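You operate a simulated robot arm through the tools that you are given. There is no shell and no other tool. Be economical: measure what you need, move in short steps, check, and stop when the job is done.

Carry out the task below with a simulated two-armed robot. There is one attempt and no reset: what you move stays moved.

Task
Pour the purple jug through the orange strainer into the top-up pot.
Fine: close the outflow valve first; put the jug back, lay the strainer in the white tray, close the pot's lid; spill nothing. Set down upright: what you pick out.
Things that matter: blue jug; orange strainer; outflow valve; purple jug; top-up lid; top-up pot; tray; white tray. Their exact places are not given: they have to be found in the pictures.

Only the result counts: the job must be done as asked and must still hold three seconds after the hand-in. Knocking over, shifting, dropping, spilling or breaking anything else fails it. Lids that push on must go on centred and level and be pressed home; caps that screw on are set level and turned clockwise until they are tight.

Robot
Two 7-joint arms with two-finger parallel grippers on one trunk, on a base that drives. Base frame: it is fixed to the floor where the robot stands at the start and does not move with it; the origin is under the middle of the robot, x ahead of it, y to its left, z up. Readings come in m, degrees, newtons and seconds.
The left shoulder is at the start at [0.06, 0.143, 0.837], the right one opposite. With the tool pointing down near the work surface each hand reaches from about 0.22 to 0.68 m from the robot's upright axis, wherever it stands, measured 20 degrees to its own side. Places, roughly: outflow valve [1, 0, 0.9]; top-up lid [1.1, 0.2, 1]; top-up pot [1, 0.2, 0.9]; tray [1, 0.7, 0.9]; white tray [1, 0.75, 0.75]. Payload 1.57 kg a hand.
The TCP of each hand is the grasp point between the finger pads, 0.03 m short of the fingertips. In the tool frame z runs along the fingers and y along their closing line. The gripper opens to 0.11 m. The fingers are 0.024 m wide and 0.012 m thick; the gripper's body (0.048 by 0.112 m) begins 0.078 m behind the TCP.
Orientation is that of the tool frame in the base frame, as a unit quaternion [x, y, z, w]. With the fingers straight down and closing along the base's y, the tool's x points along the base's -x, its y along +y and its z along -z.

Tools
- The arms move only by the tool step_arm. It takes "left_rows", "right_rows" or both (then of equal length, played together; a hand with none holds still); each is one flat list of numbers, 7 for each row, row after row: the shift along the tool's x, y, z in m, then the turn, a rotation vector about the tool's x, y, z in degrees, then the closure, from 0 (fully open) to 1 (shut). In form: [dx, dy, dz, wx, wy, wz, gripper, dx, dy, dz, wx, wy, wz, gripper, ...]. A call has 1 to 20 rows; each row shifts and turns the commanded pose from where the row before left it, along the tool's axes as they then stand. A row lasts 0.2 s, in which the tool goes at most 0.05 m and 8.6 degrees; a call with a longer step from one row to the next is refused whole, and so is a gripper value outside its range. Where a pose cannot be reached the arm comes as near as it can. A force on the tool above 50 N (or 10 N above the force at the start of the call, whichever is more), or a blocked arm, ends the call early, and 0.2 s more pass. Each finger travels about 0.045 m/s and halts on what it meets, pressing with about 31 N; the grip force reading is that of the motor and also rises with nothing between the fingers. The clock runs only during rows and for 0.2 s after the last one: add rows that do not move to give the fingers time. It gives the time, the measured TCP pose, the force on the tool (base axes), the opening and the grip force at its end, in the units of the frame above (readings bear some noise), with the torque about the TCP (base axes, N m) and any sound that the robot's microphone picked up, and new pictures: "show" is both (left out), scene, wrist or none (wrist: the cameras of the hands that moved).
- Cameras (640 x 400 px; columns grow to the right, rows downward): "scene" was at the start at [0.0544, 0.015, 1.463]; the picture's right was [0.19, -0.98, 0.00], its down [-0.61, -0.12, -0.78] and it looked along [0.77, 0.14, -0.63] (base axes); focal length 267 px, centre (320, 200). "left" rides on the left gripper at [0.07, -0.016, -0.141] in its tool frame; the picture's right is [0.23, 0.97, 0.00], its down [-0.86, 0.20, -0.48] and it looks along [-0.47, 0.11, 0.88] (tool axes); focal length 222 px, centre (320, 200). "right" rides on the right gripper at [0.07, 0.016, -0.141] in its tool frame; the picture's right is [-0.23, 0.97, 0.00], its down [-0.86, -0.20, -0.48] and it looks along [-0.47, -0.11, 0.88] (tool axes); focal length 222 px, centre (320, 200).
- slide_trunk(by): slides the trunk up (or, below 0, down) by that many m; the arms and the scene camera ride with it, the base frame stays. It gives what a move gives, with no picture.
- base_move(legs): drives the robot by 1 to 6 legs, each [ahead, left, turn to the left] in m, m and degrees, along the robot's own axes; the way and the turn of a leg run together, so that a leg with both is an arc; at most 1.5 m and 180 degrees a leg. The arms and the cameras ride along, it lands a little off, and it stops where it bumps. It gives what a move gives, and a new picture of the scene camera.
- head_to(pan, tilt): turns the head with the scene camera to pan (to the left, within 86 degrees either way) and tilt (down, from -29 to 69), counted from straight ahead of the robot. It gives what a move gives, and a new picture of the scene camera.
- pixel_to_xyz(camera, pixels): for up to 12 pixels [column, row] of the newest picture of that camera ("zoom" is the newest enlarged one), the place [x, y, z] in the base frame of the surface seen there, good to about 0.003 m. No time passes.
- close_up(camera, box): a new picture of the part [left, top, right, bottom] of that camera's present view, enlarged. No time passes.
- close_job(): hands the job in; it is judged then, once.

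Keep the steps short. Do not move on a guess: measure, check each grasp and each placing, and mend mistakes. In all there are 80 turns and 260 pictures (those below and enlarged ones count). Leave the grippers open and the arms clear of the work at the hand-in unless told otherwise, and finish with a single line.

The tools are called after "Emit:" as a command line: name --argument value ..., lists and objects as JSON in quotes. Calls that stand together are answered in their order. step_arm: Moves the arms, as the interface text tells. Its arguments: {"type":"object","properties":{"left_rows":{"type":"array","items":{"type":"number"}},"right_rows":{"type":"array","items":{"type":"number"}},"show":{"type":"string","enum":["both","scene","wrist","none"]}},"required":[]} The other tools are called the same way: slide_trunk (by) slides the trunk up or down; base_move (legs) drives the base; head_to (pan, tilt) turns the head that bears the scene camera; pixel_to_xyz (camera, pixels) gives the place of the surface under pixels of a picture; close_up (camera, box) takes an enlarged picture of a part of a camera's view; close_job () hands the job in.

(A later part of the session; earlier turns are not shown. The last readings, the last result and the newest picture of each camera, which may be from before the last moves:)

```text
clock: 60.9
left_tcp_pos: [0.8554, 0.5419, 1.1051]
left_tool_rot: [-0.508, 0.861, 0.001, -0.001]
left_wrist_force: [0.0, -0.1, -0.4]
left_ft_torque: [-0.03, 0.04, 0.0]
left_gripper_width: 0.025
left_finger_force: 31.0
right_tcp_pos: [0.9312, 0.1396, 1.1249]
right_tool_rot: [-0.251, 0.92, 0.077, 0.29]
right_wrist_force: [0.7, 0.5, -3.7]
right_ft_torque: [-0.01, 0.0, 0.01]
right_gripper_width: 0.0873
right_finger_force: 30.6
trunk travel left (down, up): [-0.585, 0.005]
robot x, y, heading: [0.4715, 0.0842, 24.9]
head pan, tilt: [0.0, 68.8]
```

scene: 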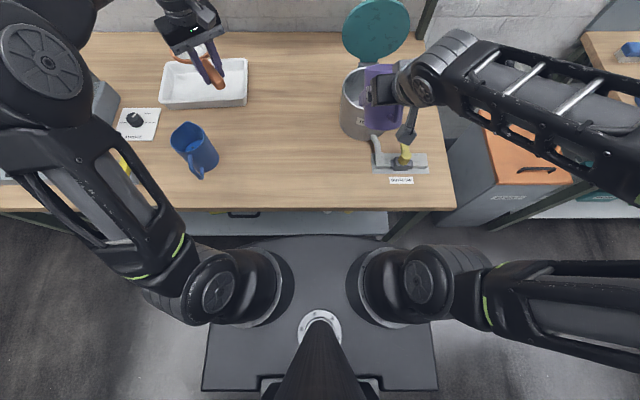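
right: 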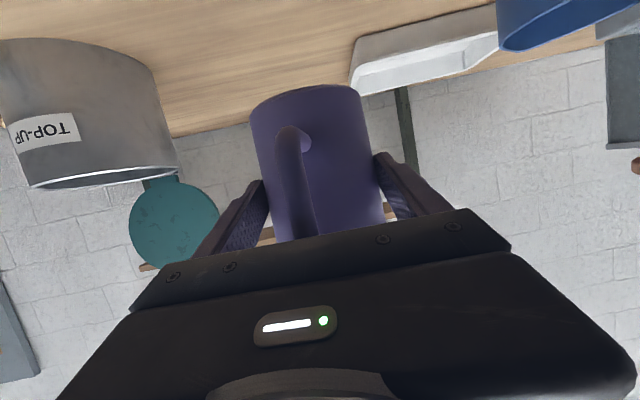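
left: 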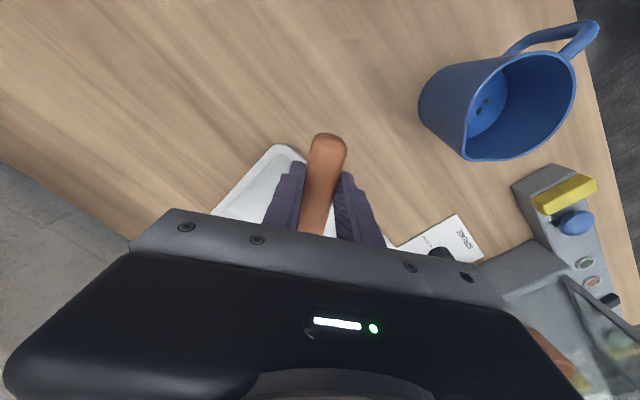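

Retract the jug a little, and at the same time yaw the strainer so its handle will point left.

Emit:
step_arm --left_rows '[0, 0, 0, 0, 0, 8.4, 1, 0, 0, 0, 0, 0, 8.4, 1, 0, 0, 0, 0, 0, 8.4, 1, 0, 0, 0, 0, 0, 8.4, 1, 0, 0, 0, 0, 0, 8.4, 1, 0, 0, 0, 0, 0, 8.4, 1, 0, 0, 0, 0, 0, 8.4, 1, 0, 0, 0, 0, 0, 8.4, 1, 0, 0, 0, 0, 0, 8.4, 1, 0, 0, 0, 0, 0, 8.4, 1, 0, 0, 0, 0, 0, 8.4, 1, 0, 0, 0, 0, 0, 8.4, 1, 0, 0, 0, 0, 0, 8.4, 1, 0, 0, 0, 0, 0, 8.4, 1, 0, 0, 0, 0, 0, 8.4, 1, 0, 0, 0, 0, 0, 0, 1]' --right_rows '[0.012, 0.0015, -0.0085, 0, 0, 0, 1, 0.0244, 0.0031, -0.0171, 0, 0, 0, 1, 0.0244, 0.0031, -0.0171, 0, 0, 0, 1, 0.012, 0.0015, -0.0085, 0, 0, 0, 1, 0, 0, 0, 0, 0, 0, 1, 0, 0, 0, 0, 0, 0, 1, 0, 0, 0, 0, 0, 0, 1, 0, 0, 0, 0, 0, 0, 1, 0, 0, 0, 0, 0, 0, 1, 0, 0, 0, 0, 0, 0, 1, 0, 0, 0, 0, 0, 0, 1, 0, 0, 0, 0, 0, 0, 1, 0, 0, 0, 0, 0, 0, 1, 0, 0, 0, 0, 0, 0, 1, 0, 0, 0, 0, 0, 0, 1, 0, 0, 0, 0, 0, 0, 1]' --show "none"

Emit:
base_move --legs '[[0.08, 0.0, 0]]'

```text
clock: 64.3
left_tcp_pos: [0.8535, 0.542, 1.1058]
left_tool_rot: [0.537, 0.843, 0.0, 0.0]
left_wrist_force: [0.0, 0.3, 0.3]
left_ft_torque: [0.02, 0.02, -0.03]
left_gripper_width: 0.025
left_finger_force: 30.9
right_tcp_pos: [0.8542, 0.1073, 1.1359]
right_tool_rot: [-0.251, 0.92, 0.077, 0.29]
right_wrist_force: [-0.4, 0.0, -3.4]
right_ft_torque: [0.05, -0.03, -0.01]
right_gripper_width: 0.0871
right_finger_force: 31.1
right hand out of reach, approached as far as the arm can: row 3, 4
trunk travel left (down, up): [-0.585, 0.005]
robot x, y, heading: [0.4785, 0.0914, 24.7]
head pan, tilt: [0.0, 68.8]
```

```text
clock: 65.4
left_tcp_pos: [0.9114, 0.5683, 1.105]
left_tool_rot: [0.536, 0.844, 0.0, 0.0]
left_wrist_force: [-0.3, 0.0, -0.2]
left_ft_torque: [0.02, -0.04, -0.02]
left_gripper_width: 0.0252
left_finger_force: 31.5
right_tcp_pos: [0.9123, 0.1338, 1.1345]
right_tool_rot: [-0.251, 0.921, 0.078, 0.289]
right_wrist_force: [0.1, 0.4, -2.9]
right_ft_torque: [0.01, -0.04, 0.01]
right_gripper_width: 0.0869
right_finger_force: 31.3
trunk travel left (down, up): [-0.585, 0.005]
robot x, y, heading: [0.5345, 0.1142, 24.7]
head pan, tilt: [0.0, 68.8]
stopped in leg 1: the robot was blocked; the commanded pose is now the measured one
```

scene: 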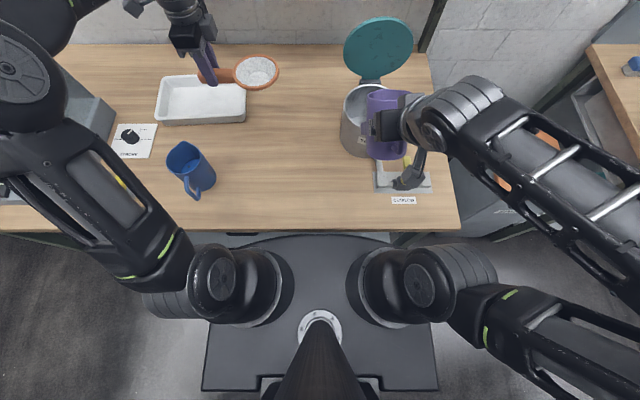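

The base touched the bench and stopped, so I won't go any closer. Now measure where the strainer bowl is relative to the left hand.

Emit:
close_up --camera "scene" --box '[180, 30, 308, 110]'

Emit:
pixel_to_xyz --camera "zoom" --pixels '[[270, 190], [488, 200], [380, 132], [375, 292], [310, 145], [450, 150], [450, 275], [375, 200], [200, 230]]'

Emit:
close_up --camera "scene" --box '[320, 60, 448, 140]'

```text
5.00 times, centred on (244, 70) of scene
```

zoom: 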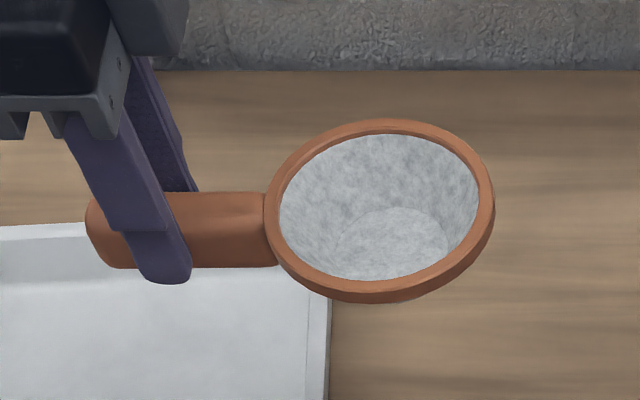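

```text
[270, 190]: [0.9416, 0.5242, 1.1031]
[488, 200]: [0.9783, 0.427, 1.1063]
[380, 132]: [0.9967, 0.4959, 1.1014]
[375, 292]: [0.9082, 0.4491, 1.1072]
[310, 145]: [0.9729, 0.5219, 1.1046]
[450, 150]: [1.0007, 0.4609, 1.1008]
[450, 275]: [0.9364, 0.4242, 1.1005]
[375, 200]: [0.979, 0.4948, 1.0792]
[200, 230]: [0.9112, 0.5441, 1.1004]
```

```text
5.00 times, centred on (384, 100) of scene
```

zoom: 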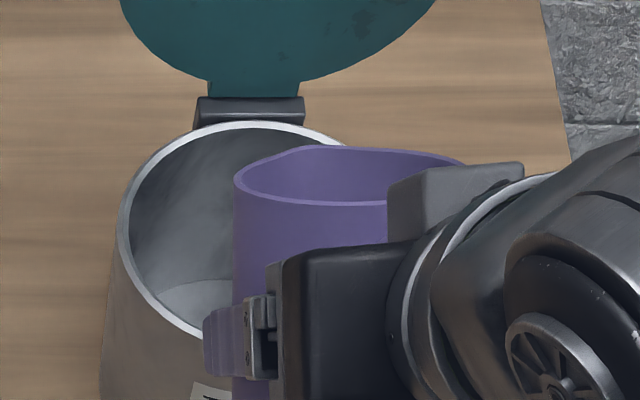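

The bowl centre sits 0.104 m to the right of the left TCP, with the rim at TCP height. Slide the strainer over the pot and lower it into the mouth.

Emit:
step_arm --left_rows '[-0.0356, -0.0048, 0, 0, 0, 0, 1, -0.0356, -0.0048, 0, 0, 0, 0, 1, -0.0356, -0.0048, 0, 0, 0, 0, 1, -0.0356, -0.0048, 0, 0, 0, 0, 1, -0.0356, -0.0048, 0, 0, 0, 0, 1, -0.0356, -0.0048, 0, 0, 0, 0, 1, -0.0356, -0.0048, 0, 0, 0, 0, 1, -0.0356, -0.0048, 0, 0, 0, 0, 1, 0, 0, 0.02, 0, 0, 0, 1, 0, 0, 0.025, 0, 0, 0, 1, 0, 0, 0.02, 0, 0, 0, 1, 0, 0, 0, 0, 0, 0, 1]' --right_rows '[0.001, -0.0119, -0.0007, 0, 0, 0, 1, 0, 0, 0, 0, 0, 0, 1, 0, 0, 0, 0, 0, 0, 1, 0, 0, 0, 0, 0, 0, 1, 0, 0, 0, 0, 0, 0, 1, 0, 0, 0, 0, 0, 0, 1, 0, 0, 0, 0, 0, 0, 1, 0, 0, 0, 0, 0, 0, 1, 0, 0, 0, 0, 0, 0, 1, 0, 0, 0, 0, 0, 0, 1, 0, 0, 0, 0, 0, 0, 1, 0, 0, 0, 0, 0, 0, 1]' --show "both"

Emit:
close_up --camera "scene" --box '[300, 40, 444, 130]'

```text
clock: 68.0
left_tcp_pos: [0.9998, 0.2944, 1.0405]
left_tool_rot: [0.536, 0.844, 0.0, 0.001]
left_wrist_force: [0.0, -0.7, -0.6]
left_ft_torque: [0.03, 0.0, -0.01]
left_gripper_width: 0.0251
left_finger_force: 30.8
right_tcp_pos: [0.9193, 0.1245, 1.1366]
right_tool_rot: [-0.252, 0.921, 0.077, 0.288]
right_wrist_force: [-0.4, -0.5, -3.4]
right_ft_torque: [0.0, 0.01, -0.03]
right_gripper_width: 0.0871
right_finger_force: 31.0
trunk travel left (down, up): [-0.585, 0.005]
robot x, y, heading: [0.5353, 0.114, 25.1]
head pan, tilt: [0.0, 68.8]
```

scene: 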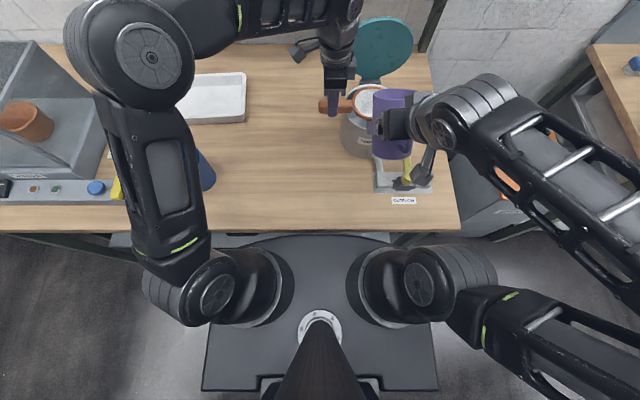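
right: 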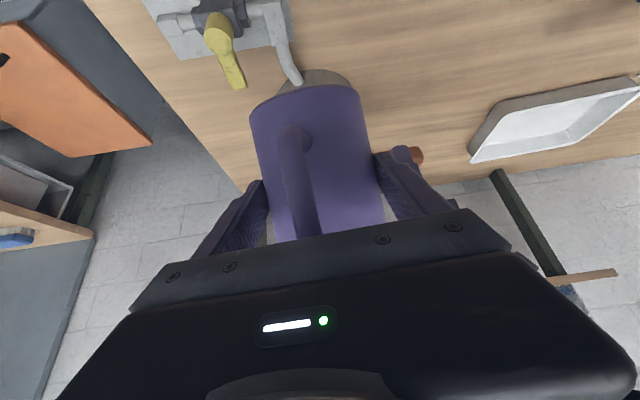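
left: 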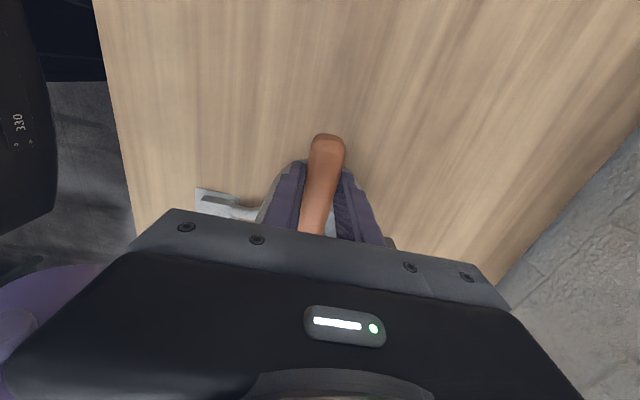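

```text
4.44 times, centred on (372, 85) of scene
```

zoom: 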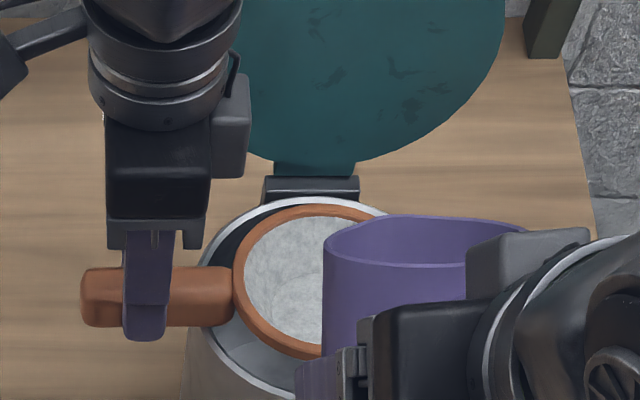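

The strainer sits over the pot mouth (rim z≈1.039, centre v≈-0.253). Bring the spout over the bowl and tilt to 50°, just short of pouring, then check.

Emit:
step_arm --right_rows '[-0.0044, 0, 0.0125, 0, 3.75, 0, 1, -0.0044, 0, 0.0125, 0, 3.75, 0, 1, -0.0059, 0, 0.0119, 0, 3.75, 0, 1, -0.0059, 0, 0.0119, 0, 3.75, 0, 1, 0, 0, 0, 0, 0, 0, 1]' --show "both"

Emit:
close_up --camera "scene" --box '[300, 40, 444, 130]'

```text
clock: 69.2
left_tcp_pos: [0.9995, 0.2944, 1.0418]
left_tool_rot: [0.537, 0.844, 0.0, -0.001]
left_wrist_force: [0.1, 0.2, -0.5]
left_ft_torque: [0.02, 0.01, 0.01]
left_gripper_width: 0.0251
left_finger_force: 31.2
right_tcp_pos: [0.9552, 0.1463, 1.1034]
right_tool_rot: [-0.26, 0.95, 0.044, 0.166]
right_wrist_force: [0.2, 0.2, -3.2]
right_ft_torque: [-0.01, 0.0, 0.02]
right_gripper_width: 0.0869
right_finger_force: 30.7
trunk travel left (down, up): [-0.585, 0.005]
robot x, y, heading: [0.5354, 0.1127, 24.8]
head pan, tilt: [0.0, 68.8]
```

scene: 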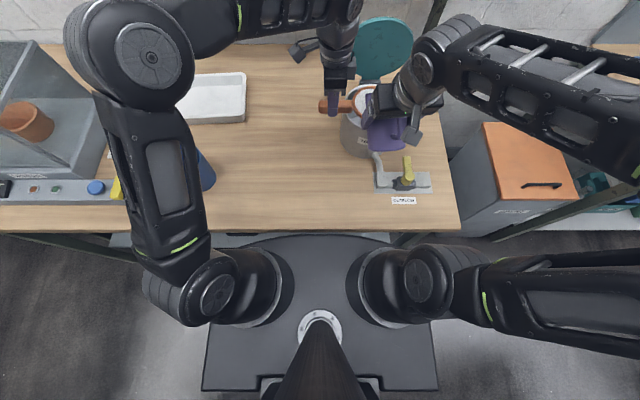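
right: 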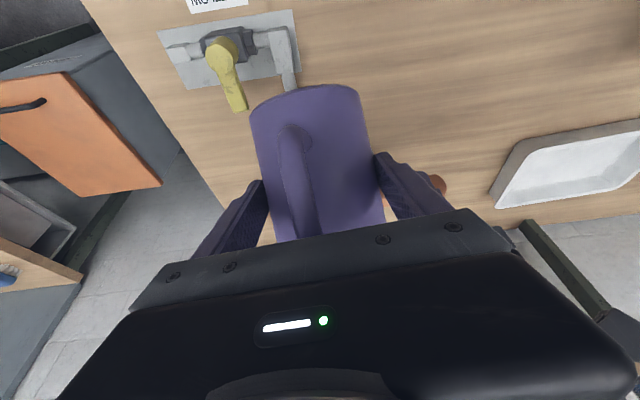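

```text
4.44 times, centred on (372, 85) of scene
```

zoom: 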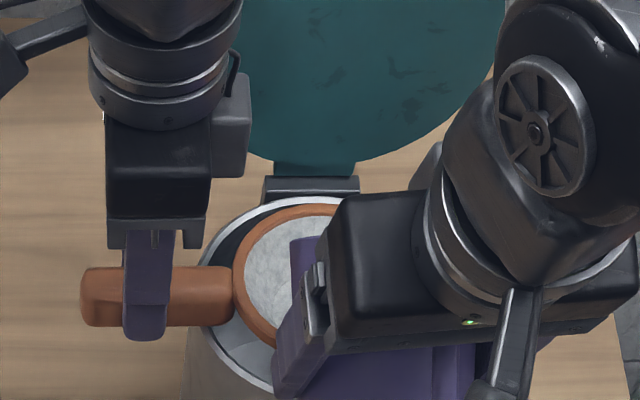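

The spout is over the bowl, about 1.5 cm short of its centre. Begin pouring slowly by pivoting about the spout, to 65°, with pauses.

Emit:
step_arm --right_rows '[-0.0021, 0, -0.0033, 0, 2.5, 0, 1, -0.0021, 0, -0.0033, 0, 2.5, 0, 1, 0, 0, 0, 0, 0, 0, 1, -0.0021, 0, -0.0033, 0, 2.5, 0, 1, 0, 0, 0, 0, 0, 0, 1, -0.0021, 0, -0.0033, 0, 2.5, 0, 1, 0, 0, 0, 0, 0, 0, 1, 0, 0, 0, 0, 0, 0, 1, -0.0021, 0, -0.0033, 0, 2.5, 0, 1, 0, 0, 0, 0, 0, 0, 1, 0, 0, 0, 0, 0, 0, 1, -0.0021, 0, -0.0033, 0, 2.5, 0, 1, 0, 0, 0, 0, 0, 0, 1, 0, 0, 0, 0, 0, 0, 1, 0, 0, 0, 0, 0, 0, 1, 0, 0, 0, 0, 0, 0, 1]' --show "none"

Emit:
close_up --camera "scene" --box '[300, 40, 444, 130]'

Emit:
close_up --camera "left" --box '[0, 0, 639, 399]'

```text
clock: 72.6
left_tcp_pos: [1.0008, 0.2945, 1.0404]
left_tool_rot: [0.537, 0.844, -0.001, -0.001]
left_wrist_force: [-0.3, 0.0, -1.9]
left_ft_torque: [0.03, 0.0, 0.04]
left_gripper_width: 0.0251
left_finger_force: 30.8
right_tcp_pos: [0.9604, 0.1494, 1.126]
right_tool_rot: [-0.263, 0.964, 0.009, 0.04]
right_wrist_force: [0.1, -0.1, -2.4]
right_ft_torque: [0.0, -0.03, 0.02]
right_gripper_width: 0.0872
right_finger_force: 30.9
trunk travel left (down, up): [-0.585, 0.005]
robot x, y, heading: [0.5347, 0.1152, 24.7]
head pan, tilt: [0.0, 68.8]
```

```text
4.44 times, centred on (372, 85) of scene
```

zoom: 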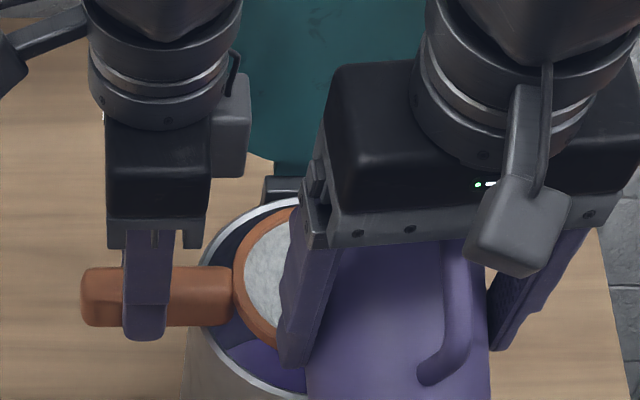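

```text
1.00 times, centred on (320, 200) of left (not enlarged: the box is as wide or as high as the picture)
```

zoom: 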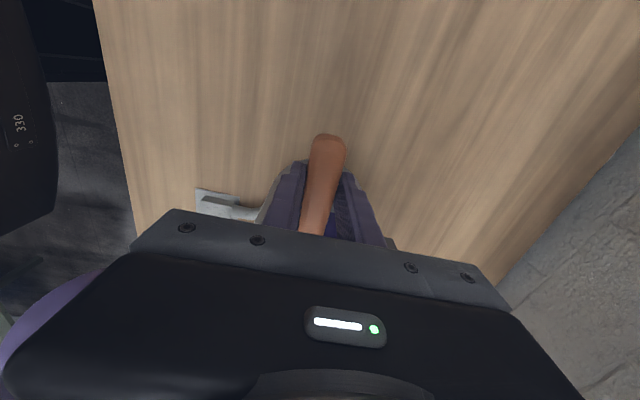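

Purple liquid is showing in the pot at (260,360) in the zoom, and the jug is lighter (2.4 N). Continue slowly to 80°.

Emit:
step_arm --right_rows '[0, 0, 0, 0, 0, 0, 1, -0.0021, 0, -0.0033, 0, 2.5, 0, 1, 0, 0, 0, 0, 0, 0, 1, 0, 0, 0, 0, 0, 0, 1, -0.0021, 0, -0.0033, 0, 2.5, 0, 1, 0, 0, 0, 0, 0, 0, 1, 0, 0, 0, 0, 0, 0, 1, -0.0021, 0, -0.0033, 0, 2.5, 0, 1, 0, 0, 0, 0, 0, 0, 1, 0, 0, 0, 0, 0, 0, 1, -0.0021, 0, -0.0033, 0, 2.5, 0, 1, 0, 0, 0, 0, 0, 0, 1, 0, 0, 0, 0, 0, 0, 1, -0.0021, 0, -0.0033, 0, 2.5, 0, 1, 0, 0, 0, 0, 0, 0, 1, 0, 0, 0, 0, 0, 0, 1, -0.0021, 0, -0.0033, 0, 2.5, 0, 1, 0, 0, 0, 0, 0, 0, 1, 0, 0, 0, 0, 0, 0, 1, 0, 0, 0, 0, 0, 0, 1]' --show "none"

Emit:
close_up --camera "scene" --box '[300, 40, 444, 130]'

```text
clock: 76.8
left_tcp_pos: [1.0007, 0.2942, 1.0402]
left_tool_rot: [0.537, 0.844, 0.0, 0.0]
left_wrist_force: [0.0, -0.6, -0.6]
left_ft_torque: [0.02, -0.02, 0.0]
left_gripper_width: 0.025
left_finger_force: 30.8
right_tcp_pos: [0.9669, 0.1565, 1.1281]
right_tool_rot: [-0.268, 0.961, -0.013, -0.067]
right_wrist_force: [0.2, 0.1, -1.2]
right_ft_torque: [0.0, -0.01, 0.0]
right_gripper_width: 0.0869
right_finger_force: 31.4
right hand out of reach, approached as far as the arm can: row 14, 17
trunk travel left (down, up): [-0.585, 0.005]
robot x, y, heading: [0.5359, 0.1135, 24.6]
head pan, tilt: [0.0, 68.8]
```

```text
4.44 times, centred on (372, 85) of scene
```

zoom: 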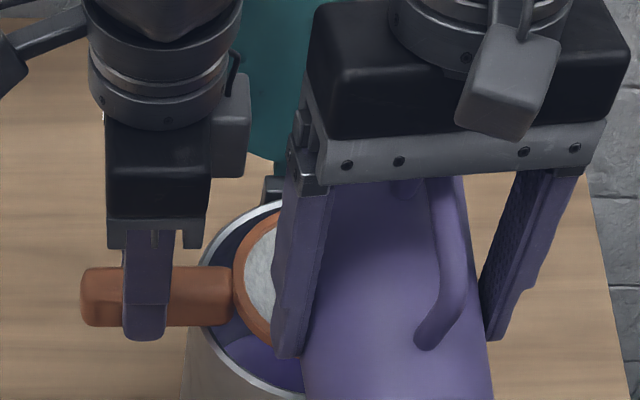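

About 1.2 N is left. The right arm reached its limit near 78°, so I'll move the strainer 2 cm towards me, still inside the pot mouth, and keep tilting in place.

Emit:
step_arm --left_rows '[0, -0.01, 0, 0, 0, 0, 1, 0, -0.01, 0, 0, 0, 0, 1, 0, 0, 0, 0, 0, 0, 1, 0, 0, 0, 0, 0, 0, 1, 0, 0, 0, 0, 0, 0, 1, 0, 0, 0, 0, 0, 0, 1, 0, 0, 0, 0, 0, 0, 1, 0, 0, 0, 0, 0, 0, 1, 0, 0, 0, 0, 0, 0, 1, 0, 0, 0, 0, 0, 0, 1]' --right_rows '[0, 0, 0, 0, 0, 0, 1, 0, 0, 0, 0, 0, 0, 1, 0, 0, 0, 0, 3, 0, 1, 0, 0, 0, 0, 3, 0, 1, 0, 0, 0, 0, 0, 0, 1, 0, 0, 0, 0, 3, 0, 1, 0, 0, 0, 0, 3, 0, 1, 0, 0, 0, 0, 0, 0, 1, 0, 0, 0, 0, 3, 0, 1, 0, 0, 0, 0, 0, 0, 1]' --show "both"

Emit:
close_up --camera "scene" --box '[300, 40, 444, 130]'

```text
clock: 79.0
left_tcp_pos: [0.9815, 0.2865, 1.0398]
left_tool_rot: [0.537, 0.843, 0.0, 0.0]
left_wrist_force: [-0.6, -0.3, -1.1]
left_ft_torque: [0.04, 0.0, 0.0]
left_gripper_width: 0.0251
left_finger_force: 30.9
right_tcp_pos: [0.9691, 0.1512, 1.1132]
right_tool_rot: [-0.269, 0.958, -0.02, -0.1]
right_wrist_force: [0.3, -0.1, -1.4]
right_ft_torque: [0.02, -0.01, 0.04]
right_gripper_width: 0.0871
right_finger_force: 30.6
right hand out of reach, approached as far as the arm can: row 3, 4, 6, 7, 9
trunk travel left (down, up): [-0.585, 0.005]
robot x, y, heading: [0.5344, 0.1165, 24.6]
head pan, tilt: [0.0, 68.8]
```

scene: 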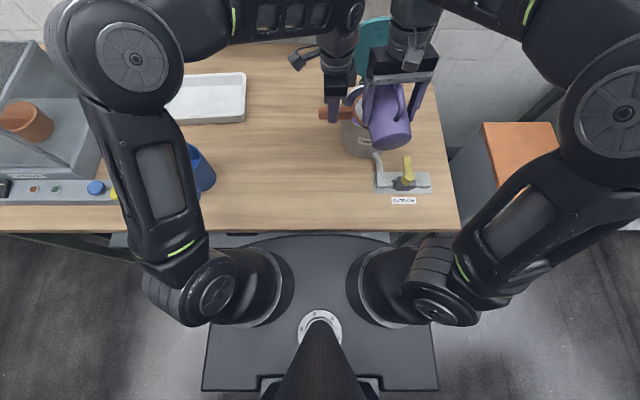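
right: 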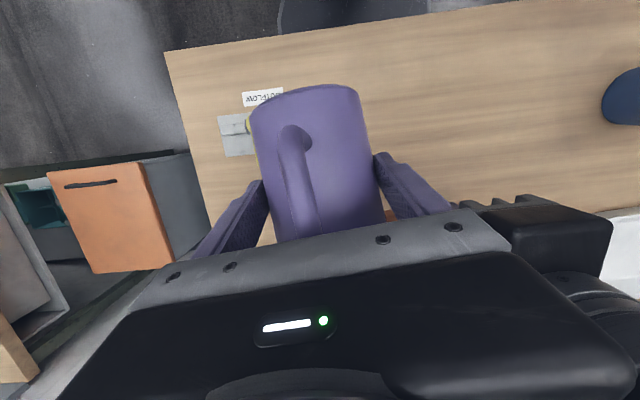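
left: 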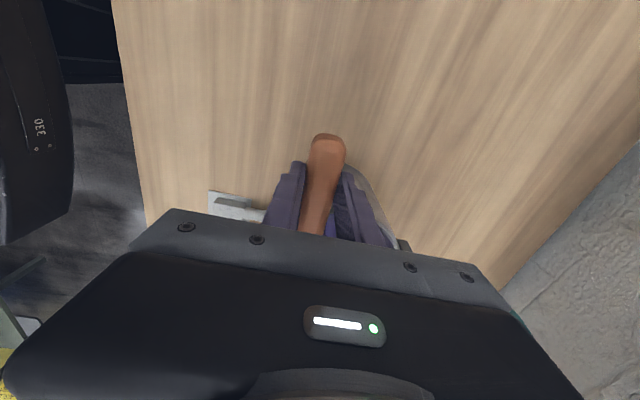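

```text
4.44 times, centred on (372, 85) of scene
```

zoom: 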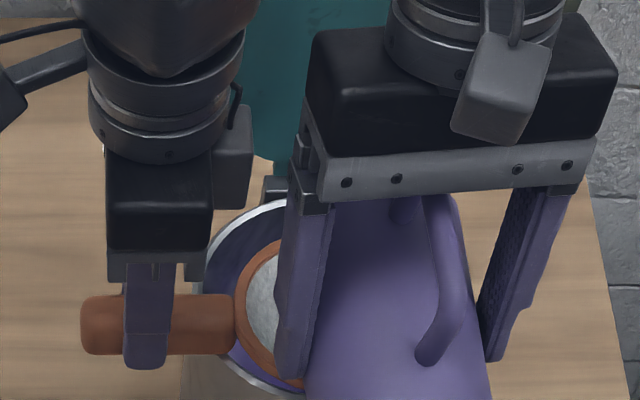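

Tilt is limited near 82° by the right arm's posture, and by my estimate about 0.05 L is still in the jug. I'll swing the strainer handle 25° back for clearance, keeping the bowl in place. Then I'll turn the jug's pour direction 20° to the right about its spout, to free the wrist.

Emit:
step_arm --left_rows '[-0.0011, 0.0151, 0, 0, 0, 8.33, 1, -0.0011, 0.0151, 0, 0, 0, 8.33, 1, -0.0011, 0.0151, 0, 0, 0, 8.33, 1, 0, 0, 0, 0, 0, 0, 1, 0, 0, 0, 0, 0, 0, 1, 0, 0, 0, 0, 0, 0, 1, 0, 0, 0, 0, 0, 0, 1]' --right_rows '[0, 0, 0, 0, 0, 0, 1, 0, 0, 0, 0, 0, 0, 1, 0, 0, 0, 0, 0, 0, 1, 0, 0.0077, 0, -1.35, 0, 6.53, 1, 0, 0.0077, 0, -1.35, 0, 6.53, 1, 0, 0.0077, 0, -1.35, 0, 6.53, 1, 0, 0, 0, 0, 0, 0, 1]' --show "scene"

Emit:
close_up --camera "scene" --box '[300, 40, 444, 130]'

```text
clock: 80.6
left_tcp_pos: [1.0245, 0.2968, 1.0394]
left_tool_rot: [0.706, 0.708, 0.0, 0.0]
left_wrist_force: [-0.7, 0.3, 0.4]
left_ft_torque: [0.02, 0.0, 0.02]
left_gripper_width: 0.0252
left_finger_force: 31.0
right_tcp_pos: [0.9618, 0.1654, 1.1133]
right_tool_rot: [-0.155, 0.982, -0.009, -0.103]
right_wrist_force: [-0.8, 1.4, -1.2]
right_ft_torque: [0.02, -0.02, -0.02]
right_gripper_width: 0.087
right_finger_force: 31.2
right hand out of reach, approached as far as the arm can: row 4
trunk travel left (down, up): [-0.585, 0.005]
robot x, y, heading: [0.5352, 0.1152, 25.3]
head pan, tilt: [0.0, 68.8]
```

scene: 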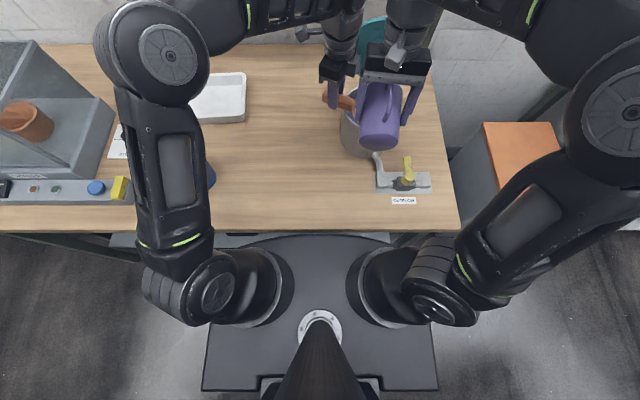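

```text
4.44 times, centred on (372, 85) of scene
```

zoom: 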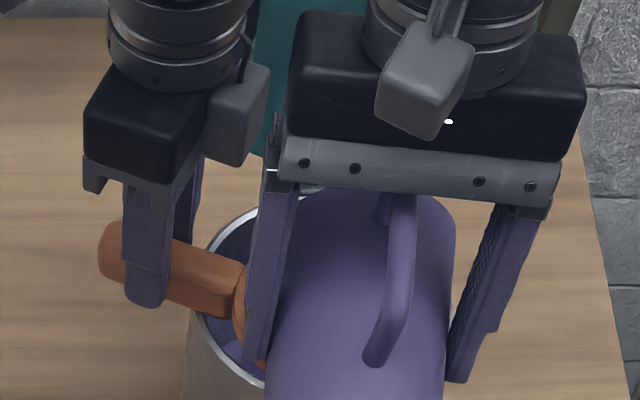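

That freed the wrist. Continue tilting about the spout.

Emit:
step_arm --right_rows '[-0.0025, 0, -0.0039, 0, 3, 0, 1, -0.0025, 0, -0.0039, 0, 3, 0, 1, 0, 0, 0, 0, 0, 0, 1, -0.0025, 0, -0.0039, 0, 3, 0, 1, -0.0025, 0, -0.0039, 0, 3, 0, 1, 0, 0, 0, 0, 0, 0, 1, -0.0025, 0, -0.0039, 0, 3, 0, 1, 0, 0, 0, 0, 0, 0, 1, 0, 0, 0, 0, 0, 0, 1]' --show "none"

Emit:
close_up --camera "scene" --box '[300, 40, 444, 130]'

```text
clock: 82.6
left_tcp_pos: [1.0259, 0.2958, 1.041]
left_tool_rot: [0.706, 0.708, 0.0, 0.0]
left_wrist_force: [0.4, -1.0, -0.6]
left_ft_torque: [0.04, 0.0, -0.02]
left_gripper_width: 0.025
left_finger_force: 30.8
right_tcp_pos: [0.9608, 0.1648, 1.113]
right_tool_rot: [-0.156, 0.982, -0.008, -0.103]
right_wrist_force: [-0.5, 0.5, -1.6]
right_ft_torque: [0.03, -0.04, -0.02]
right_gripper_width: 0.087
right_finger_force: 30.7
right hand out of reach, approached as far as the arm can: row 1, 2, 4, 5, 7
trunk travel left (down, up): [-0.585, 0.005]
robot x, y, heading: [0.5396, 0.113, 24.7]
head pan, tilt: [0.0, 68.8]
```

```text
4.44 times, centred on (372, 85) of scene
```

zoom: 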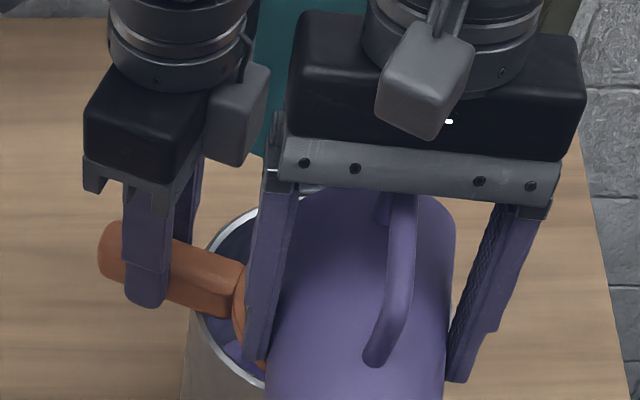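

The tilt really is capped, because the grip's 20° down-angle uses up wrist range. Safe fix: return the jug to its spot, regrasp it with a level tool (gaining 20° of tilt), and pour the rest. First untilt and raise the jug, then lift the strainer and swing it left.

Emit:
step_arm --right_rows '[0.005, 0, 0.0078, 0, -6, 0, 1, 0.005, 0, 0.0078, 0, -6, 0, 1, 0.005, 0, 0.0078, 0, -6, 0, 1, 0.005, 0, 0.0078, 0, -6, 0, 1, 0.005, 0, 0.0078, 0, -6, 0, 1, 0.005, 0, 0.0078, 0, -6, 0, 1, 0.005, 0, 0.0078, 0, -6, 0, 1, 0.005, 0, 0.0078, 0, -6, 0, 1, -0.0147, 0, -0.0202, 0, 0, 0, 1, -0.0147, 0, -0.0202, 0, 0, 0, 1, 0, 0, 0, 0, 0, 0, 1, 0, 0, 0, 0, 0, 0, 1, 0, 0, 0, 0, 0, 0, 1, 0, 0, 0, 0, 0, 0, 1, 0, 0, 0, 0, 0, 0, 1, 0, 0, 0, 0, 0, 0, 1, 0, 0, 0, 0, 0, 0, 1, 0, 0, 0, 0, 0, 0, 1, 0, 0, 0, 0, 0, 0, 1]' --left_rows '[0, 0, 0, 0, 0, 0, 1, 0, 0, 0, 0, 0, 0, 1, 0, 0, 0, 0, 0, 0, 1, 0, 0, 0, 0, 0, 0, 1, 0, 0, 0, 0, 0, 0, 1, 0, 0, 0, 0, 0, 0, 1, 0, 0, 0, 0, 0, 0, 1, 0, 0, 0, 0, 0, 0, 1, 0, 0, 0, 0, 0, 0, 1, 0, 0, 0, 0, 0, 0, 1, 0, 0, 0, 0, 0, 0, 1, 0, 0, -0.025, 0, 0, 0, 1, 0, 0, -0.025, 0, 0, 0, 1, 0, 0, -0.025, 0, 0, 0, 1, 0.0364, -0.0166, 0, 0, 0, 0, 1, 0.0364, -0.0166, 0, 0, 0, 0, 1, 0.0364, -0.0166, 0, 0, 0, 0, 1, 0.0364, -0.0166, 0, 0, 0, 0, 1, 0.0364, -0.0166, 0, 0, 0, 0, 1]' --show "scene"

Emit:
close_up --camera "scene" --box '[230, 30, 438, 160]'

```text
clock: 86.6
left_tcp_pos: [0.9416, 0.4807, 1.1147]
left_tool_rot: [0.707, 0.707, -0.001, 0.001]
left_wrist_force: [0.1, -0.1, -1.2]
left_ft_torque: [0.0, -0.02, 0.01]
left_gripper_width: 0.0253
left_finger_force: 31.2
right_tcp_pos: [0.951, 0.18, 1.1133]
right_tool_rot: [-0.147, 0.939, 0.055, 0.306]
right_wrist_force: [0.8, 1.4, -0.9]
right_ft_torque: [0.0, 0.02, -0.02]
right_gripper_width: 0.0871
right_finger_force: 31.4
right hand out of reach, approached as far as the arm can: row 7, 8
trunk travel left (down, up): [-0.585, 0.005]
robot x, y, heading: [0.5341, 0.1143, 24.7]
head pan, tilt: [0.0, 68.8]
```

scene: 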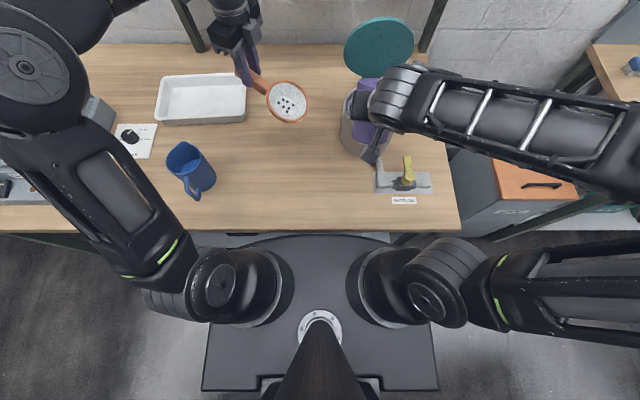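

```text
3.08 times, centred on (334, 95) of scene
```

zoom: 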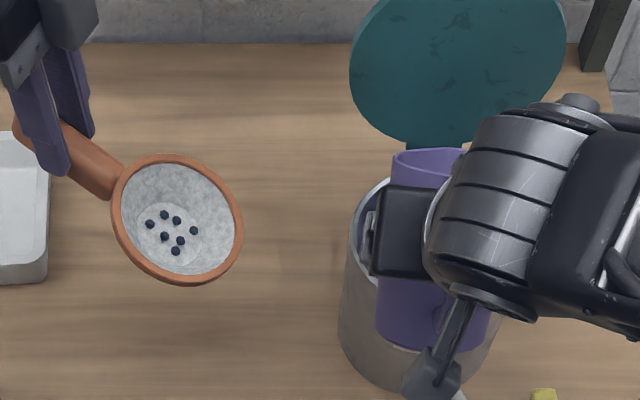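

The strainer caught seven dark bits. Now back the base off and bring the jug upright to see what's left in it.

Emit:
base_move --legs '[[-0.15, 0.05, 0], [-0.14, 0.05, 0]]'

Emit:
step_arm --right_rows '[0, 0, 0, 0, -5, 0, 1, 0, 0, 0, 0, -5, 0, 1, 0, 0, 0, 0, -5, 0, 1, 0, 0, 0, 0, -5, 0, 1]' --show "scene"

Emit:
close_up --camera "scene" --box '[300, 30, 444, 150]'

```text
clock: 89.0
left_tcp_pos: [0.6377, 0.4496, 1.116]
left_tool_rot: [0.706, 0.708, 0.001, 0.001]
left_wrist_force: [0.1, 0.2, -0.6]
left_ft_torque: [0.04, -0.05, -0.02]
left_gripper_width: 0.0253
left_finger_force: 30.6
right_tcp_pos: [0.6468, 0.1476, 1.1115]
right_tool_rot: [-0.147, 0.939, 0.056, 0.307]
right_wrist_force: [-0.2, 0.6, -0.5]
right_ft_torque: [0.0, -0.02, -0.01]
right_gripper_width: 0.0868
right_finger_force: 31.1
trunk travel left (down, up): [-0.585, 0.005]
robot x, y, heading: [0.2302, 0.0856, 25.0]
head pan, tilt: [0.0, 68.8]
```

scene: 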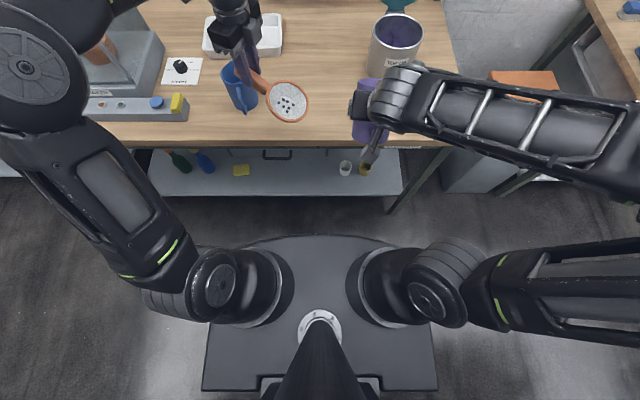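

```text
clock: 90.0
left_tcp_pos: [0.6387, 0.4492, 1.1151]
left_tool_rot: [0.705, 0.709, 0.0, 0.0]
left_wrist_force: [0.4, 0.4, -1.4]
left_ft_torque: [0.01, 0.02, -0.02]
left_gripper_width: 0.0253
left_finger_force: 31.3
right_tcp_pos: [0.6694, 0.1818, 1.1374]
right_tool_rot: [-0.135, 0.872, 0.08, 0.464]
right_wrist_force: [-0.5, -0.2, -1.2]
right_ft_torque: [-0.02, 0.01, -0.01]
right_gripper_width: 0.0871
right_finger_force: 31.1
right hand out of reach, approached as far as the arm can: row 2, 3, 4
trunk travel left (down, up): [-0.585, 0.005]
robot x, y, heading: [0.2311, 0.0827, 24.9]
head pan, tilt: [0.0, 68.8]
```

scene: 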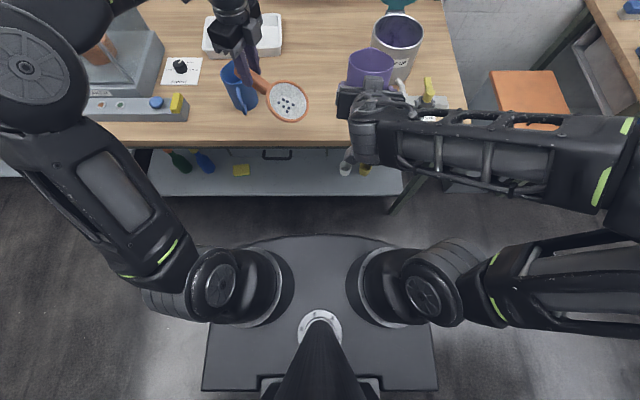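

```text
3.33 times, centred on (372, 90) of scene
```

zoom: 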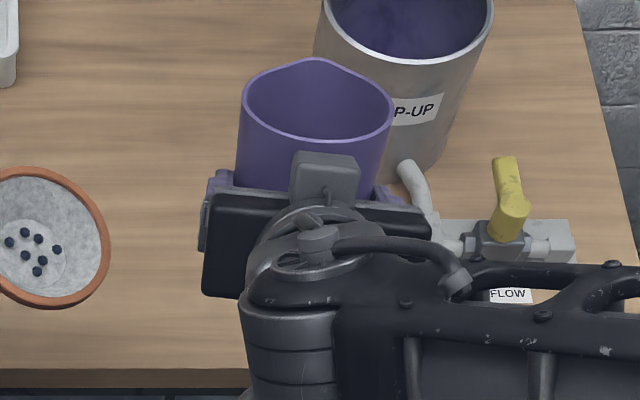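

I can't see the floor of the jug from here. Move the strainer further left first, then carry the jug upright to above its original spot.

Emit:
step_arm --left_rows '[0.0341, -0.0156, 0, 0, 0, 0, 1, 0.0341, -0.0156, 0, 0, 0, 0, 1, 0.0341, -0.0156, 0, 0, 0, 0, 1, 0.0341, -0.0156, 0, 0, 0, 0, 1, 0, 0, 0, 0, 0, 0, 1, 0, 0, 0, 0, 0, 0, 1, 0, 0, 0, 0, 0, 0, 1, 0, 0, 0, 0, 0, 0, 1, 0, 0, 0, 0, 0, 0, 1, 0, 0, 0, 0, 0, 0, 1, 0, 0, 0, 0, 0, 0, 1, 0, 0, 0, 0, 0, 0, 1, 0, 0, 0, 0, 0, 0, 1, 0, 0, 0, 0, 0, 0, 1, 0, 0, 0, 0, 0, 0, 1]' --right_rows '[0, 0, 0, 0, 0, 0, 1, 0, 0, 0, 0, 0, 0, 1, 0, 0, 0, 0, 0, 0, 1, 0, 0, 0, 0, 0, 0, 1, -0.017, 0.026, 0.0254, 0, 0, 0, 1, -0.017, 0.026, 0.0254, 0, 0, 0, 1, -0.017, 0.026, 0.0254, 0, 0, 0, 1, -0.017, 0.026, 0.0254, 0, 0, 0, 1, -0.017, 0.026, 0.0254, 0, 0, 0, 1, -0.017, 0.026, 0.0254, 0, 0, 0, 1, 0, 0, 0, -5.4, 0, -3.6, 1, 0, 0, 0, -5.4, 0, -3.6, 1, 0, 0, 0, 0, -6.9, 0, 1, 0, 0, 0, 0, -6.9, 0, 1, 0, 0, 0, 0, 0, 0, 1]' --show "scene"

```text
clock: 93.2
left_tcp_pos: [0.576, 0.5852, 1.1157]
left_tool_rot: [0.706, 0.708, 0.0, 0.0]
left_wrist_force: [-0.5, -0.6, -0.3]
left_ft_torque: [0.04, 0.02, -0.02]
left_gripper_width: 0.0249
left_finger_force: 30.6
right_tcp_pos: [0.7961, 0.3843, 1.1397]
right_tool_rot: [-0.214, 0.789, 0.159, 0.554]
right_wrist_force: [-1.2, 0.4, -1.5]
right_ft_torque: [-0.05, 0.04, 0.01]
right_gripper_width: 0.0872
right_finger_force: 30.9
trunk travel left (down, up): [-0.585, 0.005]
robot x, y, heading: [0.2341, 0.0833, 24.8]
head pan, tilt: [0.0, 68.8]
```

scene: 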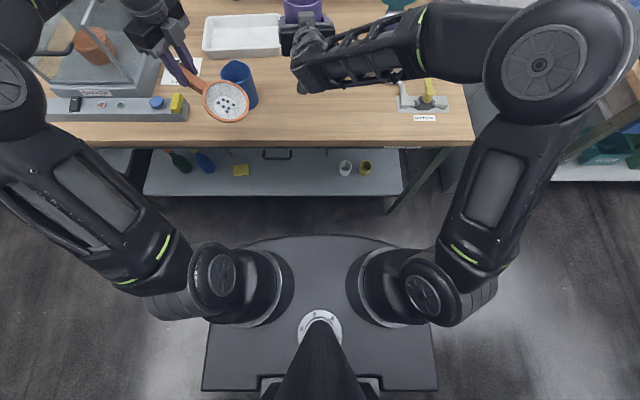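

Jug is above its original spot. Lower it straight down onto the bench.

Emit:
step_arm --right_rows '[0.0423, 0.001, 0.0154, 0, 0, -0.84, 1, 0.0423, 0, 0.0154, 0, 0, 0, 1, 0.0423, 0, 0.0154, 0, 0, 0, 1, 0.0282, 0, 0.0103, 0, 0, 0, 1, 0.0235, 0, 0.0086, 0, 0, 0, 1, 0.0141, 0, 0.0051, 0, 0, 0, 1, 0.0066, 0, 0.0024, 0, 0, 0, 1, 0, 0, 0, 0, 0, 0, 1]' --show "none"

Emit:
close_up --camera "scene" --box '[240, 40, 384, 130]'

```text
clock: 95.0
left_tcp_pos: [0.5759, 0.5855, 1.1158]
left_tool_rot: [0.706, 0.709, 0.0, -0.001]
left_wrist_force: [0.4, 0.1, -0.4]
left_ft_torque: [0.02, 0.0, -0.02]
left_gripper_width: 0.0251
left_finger_force: 30.6
right_tcp_pos: [0.7955, 0.3869, 0.9268]
right_tool_rot: [-0.22, 0.788, 0.155, 0.554]
right_wrist_force: [-0.3, 0.8, -1.8]
right_ft_torque: [0.01, 0.02, 0.0]
right_gripper_width: 0.0871
right_finger_force: 30.7
trunk travel left (down, up): [-0.585, 0.005]
robot x, y, heading: [0.2327, 0.0842, 24.7]
head pan, tilt: [0.0, 68.8]
```

```text
4.44 times, centred on (312, 85) of scene
```

zoom: 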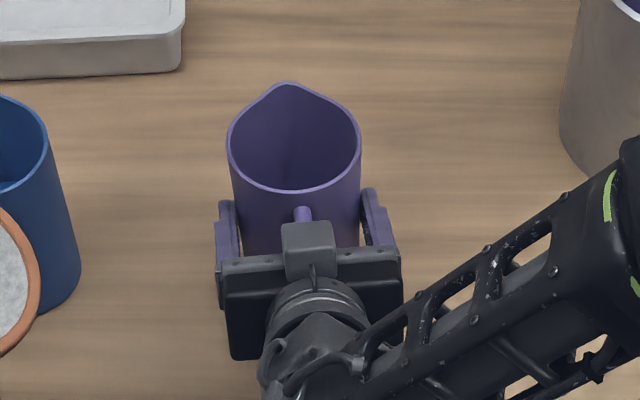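

Down within about 1 mm. Lower the last bit, open and back off, so I can look at the jug floor.

Emit:
step_arm --right_rows '[0.0014, 0, 0.0005, 0, 0, 0, 1, 0, 0, 0, 0, 0, 0, 0.5, 0, 0, 0, 0, 0, 0, 0, 0, 0, 0, 0, 0, 0, 0, 0, 0, 0, 0, 0, 0, 0, 0, 0, -0.03, 0, 0, 0, 0, 0, 0, -0.04, 0, 0, 0, 0, 0, 0, -0.04, 0, 0, 0, 0, -0.0376, 0, -0.0137, 0, 0, 0, 0, -0.0376, 0, -0.0137, 0, 0, 0, 0, -0.0376, 0, -0.0137, 0, 0, 0, 0]' --show "wrist"

Emit:
close_up --camera "scene" --box '[264, 40, 360, 100]'

Emit:
pixel_to_xyz --camera "zoom" --pixels '[[150, 130], [270, 140], [180, 60], [220, 170], [200, 110], [180, 200]]'

```text
clock: 97.3
left_tcp_pos: [0.5759, 0.5854, 1.1152]
left_tool_rot: [0.706, 0.708, 0.0, 0.0]
left_wrist_force: [0.4, -0.5, -0.1]
left_ft_torque: [0.06, -0.03, -0.01]
left_gripper_width: 0.0253
left_finger_force: 31.4
right_tcp_pos: [0.707, 0.3333, 1.0834]
right_tool_rot: [-0.221, 0.788, 0.155, 0.554]
right_wrist_force: [-0.9, 0.0, 0.2]
right_ft_torque: [0.03, 0.01, -0.02]
right_gripper_width: 0.1098
right_finger_force: 0.1
trunk travel left (down, up): [-0.585, 0.005]
robot x, y, heading: [0.2298, 0.0838, 24.5]
head pan, tilt: [0.0, 68.8]
```

right: 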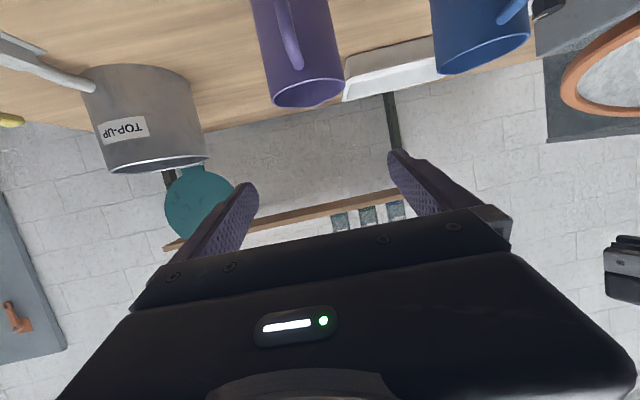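

```text
6.67 times, centred on (312, 70) of scene
```

zoom: 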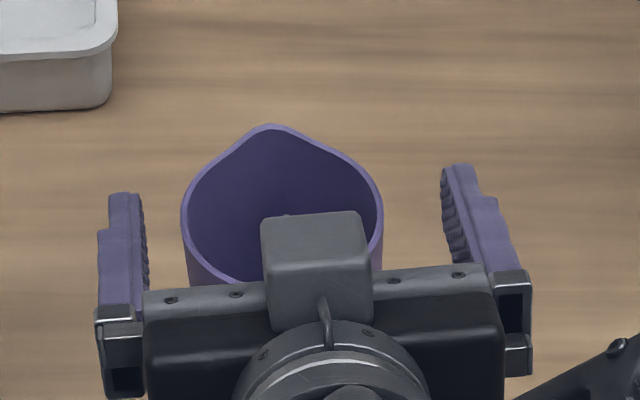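

```text
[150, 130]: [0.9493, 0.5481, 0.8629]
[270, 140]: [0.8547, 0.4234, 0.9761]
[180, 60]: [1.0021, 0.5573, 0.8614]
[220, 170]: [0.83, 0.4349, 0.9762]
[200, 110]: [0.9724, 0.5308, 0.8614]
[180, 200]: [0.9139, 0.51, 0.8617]
```

Emit:
pixel_to_xyz --camera "zoom" --pixels '[[230, 260], [240, 240], [250, 270], [250, 220], [300, 190], [340, 190], [370, 240], [255, 200], [200, 255], [286, 213]]'

Emit:
close_up --camera "scene" --box '[286, 54, 326, 84]'

```text
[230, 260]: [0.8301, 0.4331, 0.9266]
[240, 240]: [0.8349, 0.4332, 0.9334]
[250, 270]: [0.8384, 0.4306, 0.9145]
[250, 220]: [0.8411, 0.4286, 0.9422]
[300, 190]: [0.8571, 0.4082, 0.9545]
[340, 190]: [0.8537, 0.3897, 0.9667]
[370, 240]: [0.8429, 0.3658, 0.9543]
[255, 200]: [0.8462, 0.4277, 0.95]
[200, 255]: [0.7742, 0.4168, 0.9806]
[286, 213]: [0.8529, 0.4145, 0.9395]
```

```text
13.33 times, centred on (306, 69) of scene
```

zoom: 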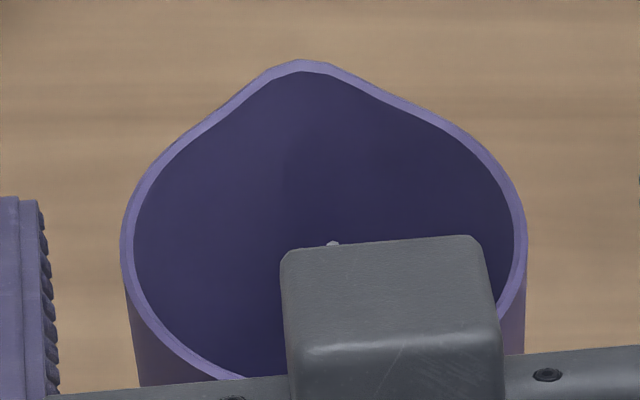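

The jug is standing on its spot. By geometry only about 15 mL can remain. I'll raise the right hand out of the way and drive up to the bench for the tray, then look into the jug from nearer.

Emit:
step_arm --right_rows '[-0.0376, 0, -0.0137, 0, 0, 0, 0, -0.0376, 0, -0.0137, 0, 0, 0, 0, -0.0188, 0, -0.0068, 0, 0, 0, 0, 0.0015, -0.0375, -0.0037, 0, 0, 0, 0, 0.0015, -0.0375, -0.0037, 0, 0, 0, 0, 0.0015, -0.0375, -0.0037, 0, 0, 0, 0, 0.0015, -0.0375, -0.0037, 0, 0, 0, 0]' --left_rows '[0, 0, 0, 0, 0, -8.3, 1, 0, 0, 0, 0, 0, -8.3, 1, 0, 0, 0, 0, 0, -8.3, 1, 0, 0, 0, 0, 0, 0, 1, 0, 0, 0, 0, 0, 0, 1, 0, 0, 0, 0, 0, 0, 1, 0, 0, 0, 0, 0, 0, 1]' --show "none"

Emit:
base_move --legs '[[0.27, 0.02, 0]]'

Emit:
close_up --camera "scene" --box '[140, 40, 332, 200]'

```text
clock: 99.0
left_tcp_pos: [0.5758, 0.5837, 1.1155]
left_tool_rot: [0.537, 0.844, 0.0, 0.0]
left_wrist_force: [0.4, 0.6, -0.9]
left_ft_torque: [0.05, 0.02, 0.0]
left_gripper_width: 0.0253
left_finger_force: 31.0
right_tcp_pos: [0.7726, 0.1967, 1.1824]
right_tool_rot: [-0.22, 0.788, 0.155, 0.553]
right_wrist_force: [-0.1, -0.3, 0.0]
right_ft_torque: [0.03, -0.02, 0.0]
right_gripper_width: 0.1101
right_finger_force: 0.0
trunk travel left (down, up): [-0.585, 0.005]
robot x, y, heading: [0.2309, 0.0876, 25.0]
head pan, tilt: [0.0, 68.8]
```

```text
clock: 100.9
left_tcp_pos: [0.8152, 0.7192, 1.1159]
left_tool_rot: [0.536, 0.844, 0.0, -0.002]
left_wrist_force: [0.7, 0.7, -1.5]
left_ft_torque: [-0.02, 0.03, -0.04]
left_gripper_width: 0.0251
left_finger_force: 30.9
right_tcp_pos: [1.0118, 0.3329, 1.1817]
right_tool_rot: [-0.221, 0.788, 0.156, 0.553]
right_wrist_force: [-0.2, 0.4, 0.3]
right_ft_torque: [0.02, -0.02, -0.03]
right_gripper_width: 0.1103
right_finger_force: 0.1
trunk travel left (down, up): [-0.585, 0.005]
robot x, y, heading: [0.4723, 0.2173, 25.0]
head pan, tilt: [0.0, 68.8]
```

scene: 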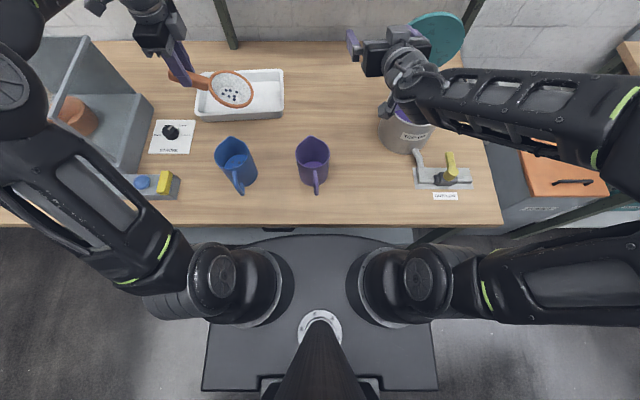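

```text
2.50 times, centred on (236, 120) of scene
```

zoom: 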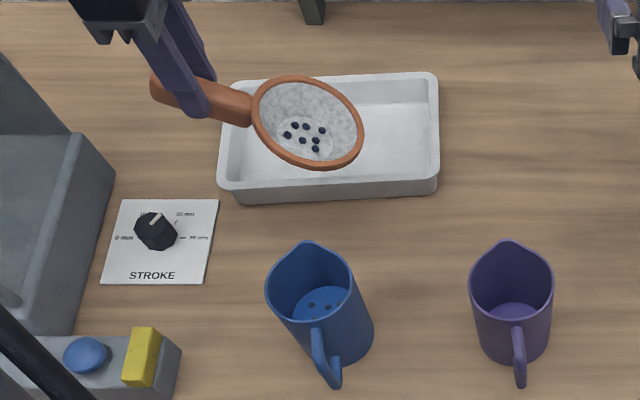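

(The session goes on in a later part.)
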